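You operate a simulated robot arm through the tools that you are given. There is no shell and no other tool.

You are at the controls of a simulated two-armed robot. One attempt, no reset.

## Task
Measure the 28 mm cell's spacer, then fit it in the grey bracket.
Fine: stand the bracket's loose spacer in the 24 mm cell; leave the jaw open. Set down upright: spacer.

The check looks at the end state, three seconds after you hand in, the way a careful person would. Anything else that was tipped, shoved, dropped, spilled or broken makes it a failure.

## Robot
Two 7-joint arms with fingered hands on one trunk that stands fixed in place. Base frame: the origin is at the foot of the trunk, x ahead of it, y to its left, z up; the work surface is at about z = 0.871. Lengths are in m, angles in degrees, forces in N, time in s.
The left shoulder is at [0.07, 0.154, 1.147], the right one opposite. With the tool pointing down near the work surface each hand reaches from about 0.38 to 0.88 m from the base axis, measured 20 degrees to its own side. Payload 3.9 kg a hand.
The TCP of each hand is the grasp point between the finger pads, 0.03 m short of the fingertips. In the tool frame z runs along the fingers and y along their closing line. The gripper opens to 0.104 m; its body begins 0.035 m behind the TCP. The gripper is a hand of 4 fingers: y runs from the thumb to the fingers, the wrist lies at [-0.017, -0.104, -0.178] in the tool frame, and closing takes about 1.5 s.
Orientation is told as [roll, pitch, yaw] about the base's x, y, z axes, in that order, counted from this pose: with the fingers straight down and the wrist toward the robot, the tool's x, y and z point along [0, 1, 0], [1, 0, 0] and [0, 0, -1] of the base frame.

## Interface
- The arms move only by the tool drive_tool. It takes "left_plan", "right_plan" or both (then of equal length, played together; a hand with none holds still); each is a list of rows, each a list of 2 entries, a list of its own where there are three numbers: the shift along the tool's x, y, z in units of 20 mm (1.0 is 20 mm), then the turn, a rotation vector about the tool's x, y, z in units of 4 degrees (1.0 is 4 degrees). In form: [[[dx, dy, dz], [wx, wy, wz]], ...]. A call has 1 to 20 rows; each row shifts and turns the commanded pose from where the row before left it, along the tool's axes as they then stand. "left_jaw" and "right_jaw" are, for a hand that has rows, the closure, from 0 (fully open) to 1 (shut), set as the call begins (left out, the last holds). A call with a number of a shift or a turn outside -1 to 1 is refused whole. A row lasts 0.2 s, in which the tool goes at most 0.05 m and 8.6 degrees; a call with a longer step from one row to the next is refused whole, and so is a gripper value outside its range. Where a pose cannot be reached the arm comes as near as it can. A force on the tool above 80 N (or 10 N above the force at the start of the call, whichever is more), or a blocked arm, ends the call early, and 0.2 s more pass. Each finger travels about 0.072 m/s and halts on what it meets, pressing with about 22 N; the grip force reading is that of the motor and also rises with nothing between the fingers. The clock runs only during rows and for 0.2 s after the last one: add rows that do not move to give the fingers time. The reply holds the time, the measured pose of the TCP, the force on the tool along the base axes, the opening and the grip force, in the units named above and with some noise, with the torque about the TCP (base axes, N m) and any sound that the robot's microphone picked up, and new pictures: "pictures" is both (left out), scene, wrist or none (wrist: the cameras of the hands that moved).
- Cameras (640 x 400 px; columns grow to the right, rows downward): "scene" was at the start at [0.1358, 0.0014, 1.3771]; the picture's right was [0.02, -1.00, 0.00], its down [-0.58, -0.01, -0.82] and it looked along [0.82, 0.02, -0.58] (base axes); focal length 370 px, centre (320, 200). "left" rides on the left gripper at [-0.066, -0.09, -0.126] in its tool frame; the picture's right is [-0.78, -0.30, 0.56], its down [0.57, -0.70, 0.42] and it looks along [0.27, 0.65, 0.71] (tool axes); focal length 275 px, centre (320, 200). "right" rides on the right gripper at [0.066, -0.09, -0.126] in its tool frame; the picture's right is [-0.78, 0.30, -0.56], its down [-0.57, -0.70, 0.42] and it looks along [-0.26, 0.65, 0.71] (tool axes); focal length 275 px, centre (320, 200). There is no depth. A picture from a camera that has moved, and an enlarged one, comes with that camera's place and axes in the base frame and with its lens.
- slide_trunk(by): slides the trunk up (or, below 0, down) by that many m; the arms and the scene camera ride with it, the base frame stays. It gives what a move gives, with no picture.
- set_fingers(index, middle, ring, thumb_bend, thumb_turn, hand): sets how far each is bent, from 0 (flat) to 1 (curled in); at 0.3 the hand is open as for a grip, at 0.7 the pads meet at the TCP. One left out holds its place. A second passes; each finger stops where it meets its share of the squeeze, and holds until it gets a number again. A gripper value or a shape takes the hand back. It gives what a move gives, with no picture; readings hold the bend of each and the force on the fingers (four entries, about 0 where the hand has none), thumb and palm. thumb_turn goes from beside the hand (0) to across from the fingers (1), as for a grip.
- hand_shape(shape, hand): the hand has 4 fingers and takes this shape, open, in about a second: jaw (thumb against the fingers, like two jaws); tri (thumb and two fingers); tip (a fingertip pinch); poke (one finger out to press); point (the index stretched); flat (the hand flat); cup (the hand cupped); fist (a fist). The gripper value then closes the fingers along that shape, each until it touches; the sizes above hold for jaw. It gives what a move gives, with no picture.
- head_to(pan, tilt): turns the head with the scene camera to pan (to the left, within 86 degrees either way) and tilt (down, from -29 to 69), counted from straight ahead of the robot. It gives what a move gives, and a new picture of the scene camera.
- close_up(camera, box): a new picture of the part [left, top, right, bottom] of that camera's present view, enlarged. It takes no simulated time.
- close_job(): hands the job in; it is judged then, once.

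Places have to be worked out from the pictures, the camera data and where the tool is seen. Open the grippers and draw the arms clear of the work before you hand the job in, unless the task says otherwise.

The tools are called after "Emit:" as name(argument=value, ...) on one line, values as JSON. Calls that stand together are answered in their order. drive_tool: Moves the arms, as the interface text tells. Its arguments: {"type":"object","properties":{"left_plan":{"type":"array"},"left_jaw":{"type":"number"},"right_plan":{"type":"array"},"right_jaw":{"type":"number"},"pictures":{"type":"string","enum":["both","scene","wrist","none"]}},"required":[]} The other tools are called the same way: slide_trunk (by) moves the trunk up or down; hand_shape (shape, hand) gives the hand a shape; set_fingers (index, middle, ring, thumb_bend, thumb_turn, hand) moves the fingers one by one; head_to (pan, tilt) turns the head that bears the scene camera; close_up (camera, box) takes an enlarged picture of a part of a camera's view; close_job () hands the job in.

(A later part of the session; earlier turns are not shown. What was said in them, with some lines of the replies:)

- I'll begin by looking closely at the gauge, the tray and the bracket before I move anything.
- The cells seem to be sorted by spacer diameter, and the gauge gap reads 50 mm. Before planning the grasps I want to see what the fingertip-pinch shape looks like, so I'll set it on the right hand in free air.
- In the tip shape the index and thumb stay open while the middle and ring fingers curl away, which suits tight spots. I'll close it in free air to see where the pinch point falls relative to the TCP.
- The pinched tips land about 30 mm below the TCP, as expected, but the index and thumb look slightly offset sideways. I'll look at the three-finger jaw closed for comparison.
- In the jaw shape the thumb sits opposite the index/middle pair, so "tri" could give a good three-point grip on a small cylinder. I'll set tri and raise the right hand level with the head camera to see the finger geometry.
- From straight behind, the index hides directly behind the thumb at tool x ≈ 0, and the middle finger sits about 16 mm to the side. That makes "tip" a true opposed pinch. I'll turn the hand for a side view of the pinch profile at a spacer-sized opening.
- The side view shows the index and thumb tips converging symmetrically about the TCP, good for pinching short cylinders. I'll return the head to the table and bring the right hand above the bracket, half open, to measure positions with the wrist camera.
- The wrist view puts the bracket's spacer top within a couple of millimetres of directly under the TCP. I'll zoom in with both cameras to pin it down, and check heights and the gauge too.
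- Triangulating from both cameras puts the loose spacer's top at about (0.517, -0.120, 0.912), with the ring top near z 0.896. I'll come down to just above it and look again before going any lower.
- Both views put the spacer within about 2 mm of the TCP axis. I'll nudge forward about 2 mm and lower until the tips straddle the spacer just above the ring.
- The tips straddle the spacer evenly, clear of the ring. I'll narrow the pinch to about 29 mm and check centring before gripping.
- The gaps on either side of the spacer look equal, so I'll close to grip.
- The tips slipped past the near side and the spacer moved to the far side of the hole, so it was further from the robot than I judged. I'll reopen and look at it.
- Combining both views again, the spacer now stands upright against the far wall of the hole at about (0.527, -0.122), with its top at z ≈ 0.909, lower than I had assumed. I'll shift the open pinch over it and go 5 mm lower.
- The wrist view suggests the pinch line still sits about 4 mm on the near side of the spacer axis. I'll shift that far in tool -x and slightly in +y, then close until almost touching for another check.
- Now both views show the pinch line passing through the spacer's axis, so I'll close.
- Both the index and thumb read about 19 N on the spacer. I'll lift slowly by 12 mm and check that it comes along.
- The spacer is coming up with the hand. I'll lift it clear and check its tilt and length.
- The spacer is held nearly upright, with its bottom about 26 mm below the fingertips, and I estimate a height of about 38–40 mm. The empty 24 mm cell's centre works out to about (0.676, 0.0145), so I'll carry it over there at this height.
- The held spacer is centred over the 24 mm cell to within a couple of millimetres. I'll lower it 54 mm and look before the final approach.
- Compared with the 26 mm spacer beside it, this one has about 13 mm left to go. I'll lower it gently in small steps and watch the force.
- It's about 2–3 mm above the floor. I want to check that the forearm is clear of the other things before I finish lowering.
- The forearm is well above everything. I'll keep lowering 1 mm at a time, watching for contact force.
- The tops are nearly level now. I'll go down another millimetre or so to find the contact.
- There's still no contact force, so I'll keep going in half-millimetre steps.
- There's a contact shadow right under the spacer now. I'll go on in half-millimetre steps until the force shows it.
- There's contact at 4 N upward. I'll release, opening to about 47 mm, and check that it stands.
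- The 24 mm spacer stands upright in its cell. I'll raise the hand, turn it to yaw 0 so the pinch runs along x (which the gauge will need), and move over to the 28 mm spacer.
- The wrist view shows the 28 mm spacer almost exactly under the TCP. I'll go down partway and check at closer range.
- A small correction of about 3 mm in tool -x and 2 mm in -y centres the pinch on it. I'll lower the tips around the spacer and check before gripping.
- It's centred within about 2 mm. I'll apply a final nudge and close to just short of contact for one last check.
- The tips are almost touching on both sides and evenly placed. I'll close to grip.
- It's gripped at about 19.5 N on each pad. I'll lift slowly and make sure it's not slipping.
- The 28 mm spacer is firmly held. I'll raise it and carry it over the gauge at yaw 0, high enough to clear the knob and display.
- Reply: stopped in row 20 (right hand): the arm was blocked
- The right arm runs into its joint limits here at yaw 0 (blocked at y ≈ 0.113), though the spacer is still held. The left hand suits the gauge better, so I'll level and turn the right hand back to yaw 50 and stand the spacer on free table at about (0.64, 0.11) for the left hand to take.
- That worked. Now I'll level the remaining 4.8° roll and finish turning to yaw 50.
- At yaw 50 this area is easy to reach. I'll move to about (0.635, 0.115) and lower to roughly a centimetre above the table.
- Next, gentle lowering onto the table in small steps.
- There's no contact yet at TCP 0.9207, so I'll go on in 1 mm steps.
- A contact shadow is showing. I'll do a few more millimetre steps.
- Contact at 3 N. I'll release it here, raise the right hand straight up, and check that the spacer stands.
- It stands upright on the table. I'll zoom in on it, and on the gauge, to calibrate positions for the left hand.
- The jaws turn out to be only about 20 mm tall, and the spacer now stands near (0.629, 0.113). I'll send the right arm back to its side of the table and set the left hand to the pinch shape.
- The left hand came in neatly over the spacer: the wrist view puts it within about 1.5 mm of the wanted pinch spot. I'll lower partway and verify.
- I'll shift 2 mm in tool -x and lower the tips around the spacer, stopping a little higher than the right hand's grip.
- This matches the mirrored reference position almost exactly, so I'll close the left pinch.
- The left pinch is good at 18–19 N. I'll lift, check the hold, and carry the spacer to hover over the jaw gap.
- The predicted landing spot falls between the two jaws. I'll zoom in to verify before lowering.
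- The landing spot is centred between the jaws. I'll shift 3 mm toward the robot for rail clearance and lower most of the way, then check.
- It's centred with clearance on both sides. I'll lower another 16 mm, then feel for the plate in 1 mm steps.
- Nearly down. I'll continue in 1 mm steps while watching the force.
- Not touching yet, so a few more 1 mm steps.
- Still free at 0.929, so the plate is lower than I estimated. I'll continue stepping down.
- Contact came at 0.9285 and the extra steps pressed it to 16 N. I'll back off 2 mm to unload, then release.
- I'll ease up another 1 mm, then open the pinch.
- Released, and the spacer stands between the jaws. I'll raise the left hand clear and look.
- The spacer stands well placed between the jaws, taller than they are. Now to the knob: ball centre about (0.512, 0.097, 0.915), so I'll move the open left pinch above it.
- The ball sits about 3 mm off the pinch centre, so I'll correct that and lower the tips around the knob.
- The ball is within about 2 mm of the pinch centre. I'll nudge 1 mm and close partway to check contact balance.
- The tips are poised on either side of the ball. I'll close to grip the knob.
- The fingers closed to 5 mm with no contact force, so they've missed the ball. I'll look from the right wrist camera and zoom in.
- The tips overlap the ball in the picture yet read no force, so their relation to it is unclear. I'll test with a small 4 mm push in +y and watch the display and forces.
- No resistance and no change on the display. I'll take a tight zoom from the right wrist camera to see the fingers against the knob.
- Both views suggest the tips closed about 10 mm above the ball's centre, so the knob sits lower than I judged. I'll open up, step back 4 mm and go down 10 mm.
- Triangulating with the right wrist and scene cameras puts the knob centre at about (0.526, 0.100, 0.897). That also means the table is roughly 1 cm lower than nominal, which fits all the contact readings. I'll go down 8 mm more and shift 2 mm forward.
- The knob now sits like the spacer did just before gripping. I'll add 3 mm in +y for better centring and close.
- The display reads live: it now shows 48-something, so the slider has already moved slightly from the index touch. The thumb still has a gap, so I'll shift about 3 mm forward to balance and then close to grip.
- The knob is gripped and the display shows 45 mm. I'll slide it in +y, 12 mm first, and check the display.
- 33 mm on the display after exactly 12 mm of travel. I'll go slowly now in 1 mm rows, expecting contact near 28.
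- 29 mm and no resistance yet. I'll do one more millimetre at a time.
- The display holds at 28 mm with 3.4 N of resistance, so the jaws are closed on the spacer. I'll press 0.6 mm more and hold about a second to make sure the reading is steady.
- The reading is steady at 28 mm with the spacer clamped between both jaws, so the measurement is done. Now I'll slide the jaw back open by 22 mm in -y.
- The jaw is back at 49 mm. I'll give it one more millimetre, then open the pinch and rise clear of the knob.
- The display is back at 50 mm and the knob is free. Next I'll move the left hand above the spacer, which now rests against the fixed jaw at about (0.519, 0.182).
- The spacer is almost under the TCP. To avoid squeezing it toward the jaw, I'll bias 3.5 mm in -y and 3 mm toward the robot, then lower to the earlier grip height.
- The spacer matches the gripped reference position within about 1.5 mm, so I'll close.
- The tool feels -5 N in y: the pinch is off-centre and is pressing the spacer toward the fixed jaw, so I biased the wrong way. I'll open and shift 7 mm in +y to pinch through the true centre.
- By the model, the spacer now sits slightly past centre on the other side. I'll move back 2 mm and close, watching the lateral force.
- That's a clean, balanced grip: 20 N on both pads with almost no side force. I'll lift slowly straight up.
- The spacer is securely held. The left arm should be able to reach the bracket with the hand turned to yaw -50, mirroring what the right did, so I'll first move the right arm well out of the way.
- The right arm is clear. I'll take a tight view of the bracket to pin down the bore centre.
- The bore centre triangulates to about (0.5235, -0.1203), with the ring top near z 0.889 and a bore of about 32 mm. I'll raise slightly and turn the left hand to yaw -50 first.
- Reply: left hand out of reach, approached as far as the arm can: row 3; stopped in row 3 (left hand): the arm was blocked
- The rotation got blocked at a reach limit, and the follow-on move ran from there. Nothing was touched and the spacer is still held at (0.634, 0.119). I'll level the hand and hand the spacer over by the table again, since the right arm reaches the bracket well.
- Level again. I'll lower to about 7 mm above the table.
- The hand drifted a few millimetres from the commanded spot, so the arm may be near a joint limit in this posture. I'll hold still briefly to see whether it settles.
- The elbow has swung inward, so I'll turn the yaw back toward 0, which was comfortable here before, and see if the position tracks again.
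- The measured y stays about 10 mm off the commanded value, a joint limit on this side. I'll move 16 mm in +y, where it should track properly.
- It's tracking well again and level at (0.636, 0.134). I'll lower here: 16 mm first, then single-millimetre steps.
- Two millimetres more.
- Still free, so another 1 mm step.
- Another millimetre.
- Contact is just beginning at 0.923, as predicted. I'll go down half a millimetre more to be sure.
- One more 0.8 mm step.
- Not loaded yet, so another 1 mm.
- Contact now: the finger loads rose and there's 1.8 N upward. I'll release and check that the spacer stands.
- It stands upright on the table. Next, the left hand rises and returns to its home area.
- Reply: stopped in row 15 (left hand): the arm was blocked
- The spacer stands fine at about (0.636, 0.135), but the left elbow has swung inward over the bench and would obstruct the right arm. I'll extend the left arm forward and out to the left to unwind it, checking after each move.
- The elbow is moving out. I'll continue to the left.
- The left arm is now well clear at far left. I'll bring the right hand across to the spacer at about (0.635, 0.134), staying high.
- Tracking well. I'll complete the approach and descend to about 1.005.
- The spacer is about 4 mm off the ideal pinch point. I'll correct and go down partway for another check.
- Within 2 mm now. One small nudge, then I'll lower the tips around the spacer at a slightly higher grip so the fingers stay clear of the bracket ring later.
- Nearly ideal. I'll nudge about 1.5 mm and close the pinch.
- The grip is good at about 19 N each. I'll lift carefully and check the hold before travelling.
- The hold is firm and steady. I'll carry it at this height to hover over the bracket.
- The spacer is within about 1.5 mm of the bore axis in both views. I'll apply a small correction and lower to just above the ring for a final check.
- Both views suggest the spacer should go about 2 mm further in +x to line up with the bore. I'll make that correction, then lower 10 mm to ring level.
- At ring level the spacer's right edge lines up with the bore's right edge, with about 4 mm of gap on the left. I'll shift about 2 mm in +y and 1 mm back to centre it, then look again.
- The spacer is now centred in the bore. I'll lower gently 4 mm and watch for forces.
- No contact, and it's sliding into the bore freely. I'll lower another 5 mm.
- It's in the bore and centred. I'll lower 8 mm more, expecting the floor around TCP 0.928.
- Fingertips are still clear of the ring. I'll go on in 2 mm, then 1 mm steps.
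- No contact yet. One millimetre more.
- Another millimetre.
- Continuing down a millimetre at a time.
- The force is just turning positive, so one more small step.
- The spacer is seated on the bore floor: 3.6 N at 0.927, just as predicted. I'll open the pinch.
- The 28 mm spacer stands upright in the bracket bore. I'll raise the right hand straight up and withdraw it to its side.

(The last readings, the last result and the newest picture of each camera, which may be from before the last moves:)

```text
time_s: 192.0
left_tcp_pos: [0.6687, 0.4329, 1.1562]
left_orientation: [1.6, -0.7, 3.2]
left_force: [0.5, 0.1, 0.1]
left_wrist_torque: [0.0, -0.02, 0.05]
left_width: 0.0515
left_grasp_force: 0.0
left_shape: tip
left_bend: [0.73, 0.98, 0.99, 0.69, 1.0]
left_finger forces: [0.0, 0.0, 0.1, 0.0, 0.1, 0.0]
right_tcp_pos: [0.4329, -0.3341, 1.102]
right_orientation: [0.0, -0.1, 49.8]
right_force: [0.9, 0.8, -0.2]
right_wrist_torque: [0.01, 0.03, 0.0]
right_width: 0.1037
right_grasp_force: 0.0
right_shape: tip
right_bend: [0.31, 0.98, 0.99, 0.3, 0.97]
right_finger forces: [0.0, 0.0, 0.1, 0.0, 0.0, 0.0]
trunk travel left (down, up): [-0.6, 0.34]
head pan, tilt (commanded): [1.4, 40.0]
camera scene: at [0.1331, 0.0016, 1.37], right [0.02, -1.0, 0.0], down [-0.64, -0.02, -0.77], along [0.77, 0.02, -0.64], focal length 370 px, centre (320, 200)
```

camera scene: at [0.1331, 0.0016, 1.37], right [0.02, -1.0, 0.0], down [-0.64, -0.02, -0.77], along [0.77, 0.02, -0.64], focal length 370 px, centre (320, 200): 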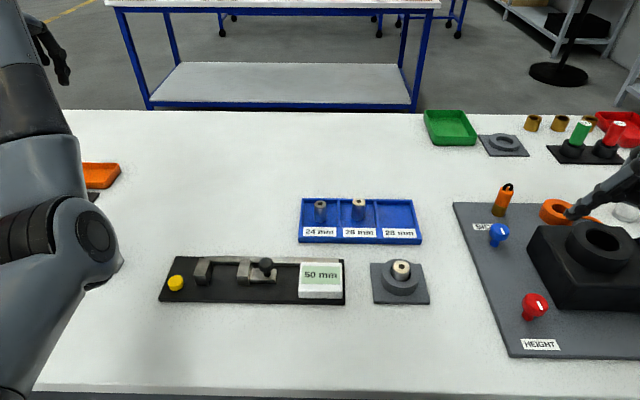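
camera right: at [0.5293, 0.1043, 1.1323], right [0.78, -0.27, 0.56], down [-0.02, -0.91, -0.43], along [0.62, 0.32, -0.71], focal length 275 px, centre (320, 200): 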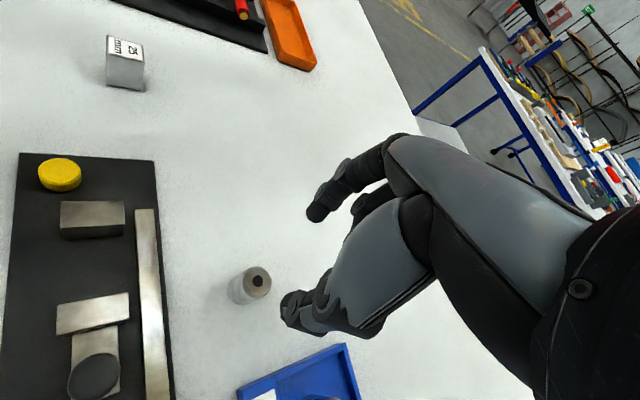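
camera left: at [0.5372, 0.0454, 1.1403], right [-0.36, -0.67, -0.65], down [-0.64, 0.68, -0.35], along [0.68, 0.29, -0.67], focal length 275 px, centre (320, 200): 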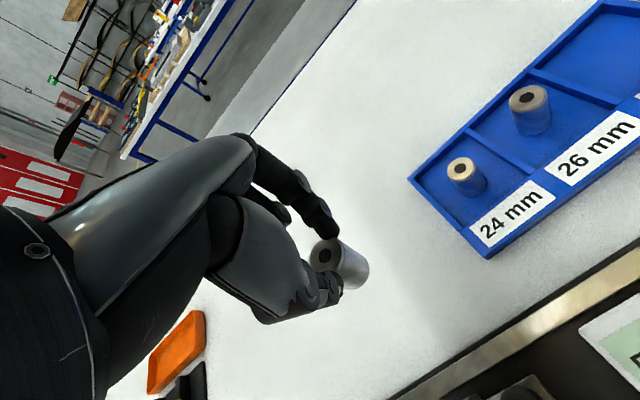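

Both spacers look in place and the gauge reads 50 mm. I'll open the left gripper fully and zoom in for final checks of each station.

Emit:
drive_tool(left_plan=[[[0, 0, 0], [0, 0, 0]], [[0, 0, 0], [0, 0, 0]], [[0, 0, 0], [0, 0, 0]], [[0, 0, 0], [0, 0, 0]], [[0, 0, 0], [0, 0, 0]]], left_jaw=0.0, pictures="none")

Emit:
close_up(camera="scene", box=[290, 190, 440, 310])

Emit:
close_up(camera="scene", box=[150, 245, 350, 315])

Emit:
head_to(pan=35, tilt=35)

```text
time_s: 193.2
left_tcp_pos: [0.6678, 0.433, 1.1566]
left_orientation: [1.5, -0.8, 3.2]
left_force: [1.1, 0.0, 0.5]
left_wrist_torque: [0.0, 0.04, 0.0]
left_width: 0.1034
left_grasp_force: 0.1
left_shape: tip
left_bend: [0.31, 0.98, 0.99, 0.3, 0.97]
left_finger forces: [0.1, 0.0, 0.0, 0.1, 0.0, 0.1]
right_tcp_pos: [0.4328, -0.3349, 1.101]
right_orientation: [0.0, -0.1, 49.8]
right_force: [-0.1, 0.5, -0.6]
right_wrist_torque: [-0.02, 0.01, 0.02]
right_width: 0.1036
right_grasp_force: 0.0
right_shape: tip
right_bend: [0.31, 0.98, 0.99, 0.3, 0.97]
right_finger forces: [0.0, 0.0, 0.0, 0.1, 0.0, 0.0]
trunk travel left (down, up): [-0.6, 0.34]
head pan, tilt (commanded): [1.4, 40.0]
```

```text
3.33 times, centred on (365, 250) of scene
camera zoom: at [0.1329, 0.0013, 1.37], right [0.02, -1.0, 0.0], down [-0.64, -0.02, -0.77], along [0.77, 0.02, -0.64], focal length 1234 px, centre (170, 33)
```

zoom: 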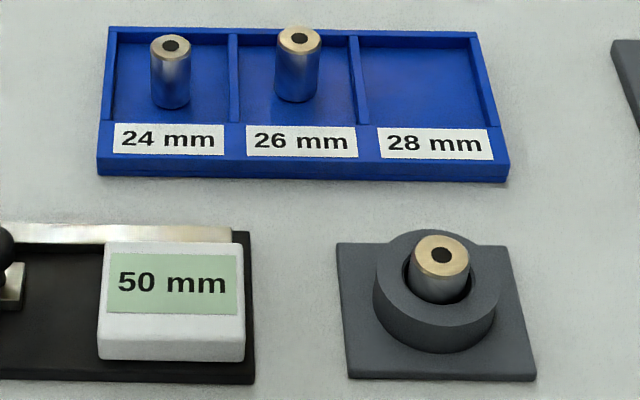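

```text
3.20 times, centred on (250, 280) of scene
camera zoom: at [0.1329, 0.0013, 1.37], right [0.02, -1.0, 0.0], down [-0.64, -0.02, -0.77], along [0.77, 0.02, -0.64], focal length 1185 px, centre (544, -56)
```

zoom: 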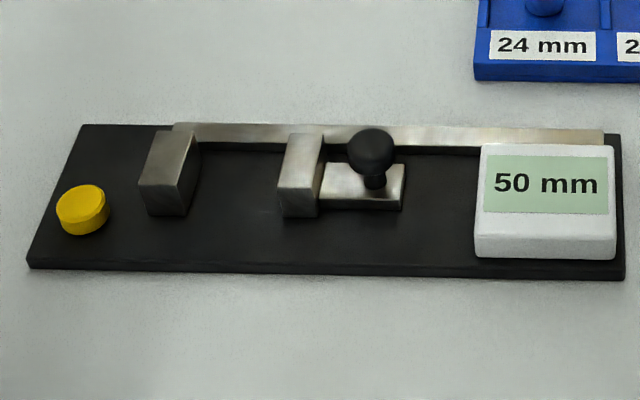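

```text
time_s: 194.2
left_tcp_pos: [0.6678, 0.4333, 1.158]
left_orientation: [1.6, -0.9, 3.2]
left_force: [-0.4, 0.2, 0.5]
left_wrist_torque: [-0.01, 0.01, -0.01]
left_width: 0.1035
left_grasp_force: 0.0
left_shape: tip
left_bend: [0.31, 0.98, 0.99, 0.3, 0.97]
left_finger forces: [0.0, 0.0, 0.0, 0.1, 0.0, 0.1]
right_tcp_pos: [0.4328, -0.3348, 1.1029]
right_orientation: [-0.1, -0.1, 49.8]
right_force: [0.1, -0.2, 0.8]
right_wrist_torque: [0.0, 0.01, 0.0]
right_width: 0.1035
right_grasp_force: 0.1
right_shape: tip
right_bend: [0.31, 0.98, 0.99, 0.3, 0.97]
right_finger forces: [0.0, 0.0, 0.1, 0.0, 0.0, 0.0]
trunk travel left (down, up): [-0.6, 0.34]
head pan, tilt (commanded): [35.0, 35.0]
camera scene: at [0.1201, 0.0496, 1.3775], right [0.57, -0.82, 0.0], down [-0.47, -0.33, -0.82], along [0.67, 0.47, -0.57], focal length 370 px, centre (320, 200)
```

scene: 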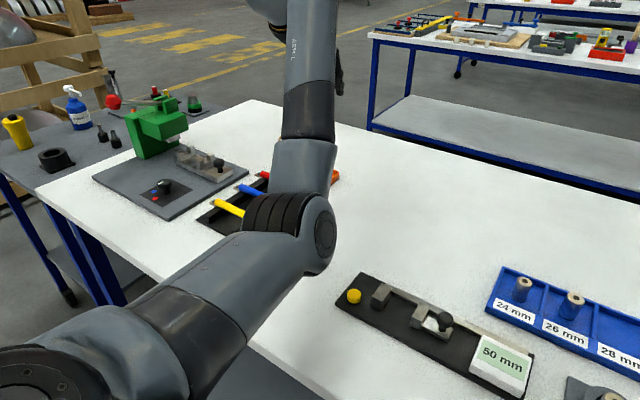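

All stations look right: 24 mm spacer upright in its cell, 28 mm spacer seated upright in the bracket, jaw open at 50 mm. I'll take one last look at the areas under both arms to confirm nothing there was disturbed.

Emit:
close_up(camera="left", box=[0, 0, 640, 400])

Emit:
close_up(camera="right", box=[0, 0, 640, 400])

Emit:
head_to(pan=-35, tilt=38)

```text
1.00 times, centred on (320, 200) of left (not enlarged: the box is as wide or as high as the picture)
camera zoom: at [0.5812, 0.3579, 1.2789], right [-0.24, -0.78, -0.58], down [-0.73, 0.54, -0.42], along [0.64, 0.32, -0.7], focal length 275 px, centre (320, 200)
```

zoom: 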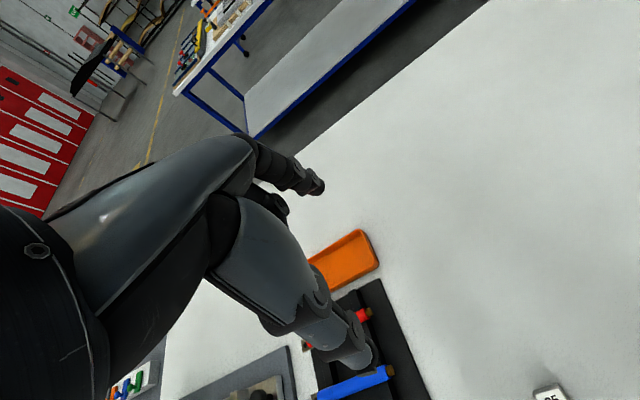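

```text
1.00 times, centred on (320, 200) of right (not enlarged: the box is as wide or as high as the picture)
camera zoom: at [0.3243, -0.3615, 1.2265], right [0.78, -0.28, 0.56], down [-0.02, -0.9, -0.43], along [0.62, 0.33, -0.71], focal length 275 px, centre (320, 200)
```

zoom: 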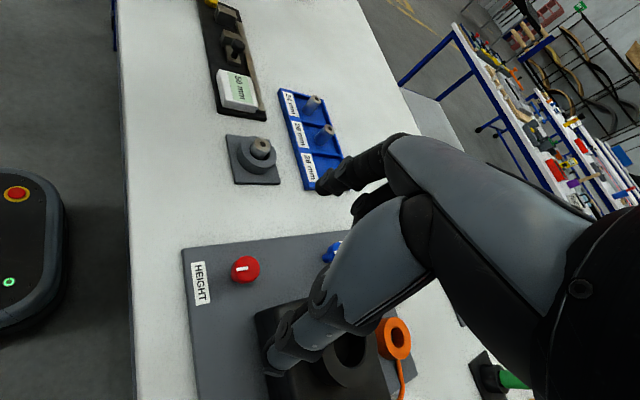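

```text
time_s: 195.6
left_tcp_pos: [0.6679, 0.4337, 1.1573]
left_orientation: [1.5, -0.8, 3.2]
left_force: [-0.2, 1.2, -0.6]
left_wrist_torque: [-0.01, 0.0, -0.03]
left_width: 0.1037
left_grasp_force: 0.1
left_shape: tip
left_bend: [0.31, 0.98, 0.99, 0.3, 0.97]
left_finger forces: [0.0, 0.0, 0.1, 0.1, 0.0, 0.0]
right_tcp_pos: [0.4329, -0.3366, 1.1007]
right_orientation: [0.0, -0.1, 49.9]
right_force: [1.0, -0.1, -0.1]
right_wrist_torque: [-0.01, 0.0, -0.01]
right_width: 0.1036
right_grasp_force: 0.0
right_shape: tip
right_bend: [0.31, 0.98, 0.99, 0.3, 0.97]
right_finger forces: [0.0, 0.0, 0.0, 0.1, 0.1, 0.0]
trunk travel left (down, up): [-0.6, 0.34]
head pan, tilt (commanded): [-35.0, 38.0]
camera scene: at [0.1187, -0.0502, 1.373], right [-0.57, -0.82, 0.0], down [-0.5, 0.35, -0.79], along [0.65, -0.45, -0.62], focal length 370 px, centre (320, 200)
```

scene: 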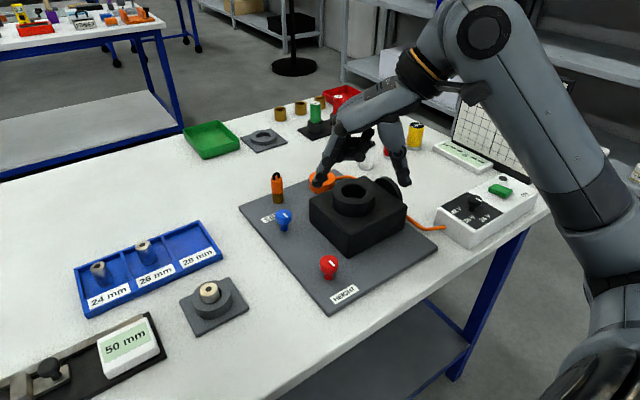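

Nothing around either arm is disturbed, and both hands are open and clear of the work. The spacer was measured at 28 mm and now stands upright in the bracket. The bracket's loose spacer stands in the 24 mm cell, and the gauge jaw is open at 50 mm, so I'm handing the job in.

Emit:
close_job()

```text
The job is handed in.
```

The job is handed in. I don't have the check's verdict yet. All the parts are where you asked:

- **28 mm cell's spacer:** it measured a steady 28 mm in the gauge and now stands upright on the floor of the grey bracket's bore.
- **Bracket's loose spacer:** it stands upright in the 24 mm cell, a little toward the front but fully inside.
- **Gauge jaw:** it's open, with the display back at 50 mm. I left the yellow button alone.
- **Everything else:** the gauge, tray and bracket look unmoved in the last pictures, and I saw nothing tipped or shoved. The left elbow blocked part of the view on the left side.
- **Arms:** both hands are open and clear of the work.

A few things happened on the way:

- **Loose spacer slipped:** my first pinch missed it and it slid about 4 mm inside the bracket's bore. I picked it up cleanly on the second try.
- **Hand-offs on the table:** the right arm couldn't reach the gauge, so I stood the 28 mm spacer on the bare table twice to pass it between hands.
- **Hard press on the gauge:** I pressed that spacer down with about 16 N while setting it on the gauge plate, then backed off before letting go.
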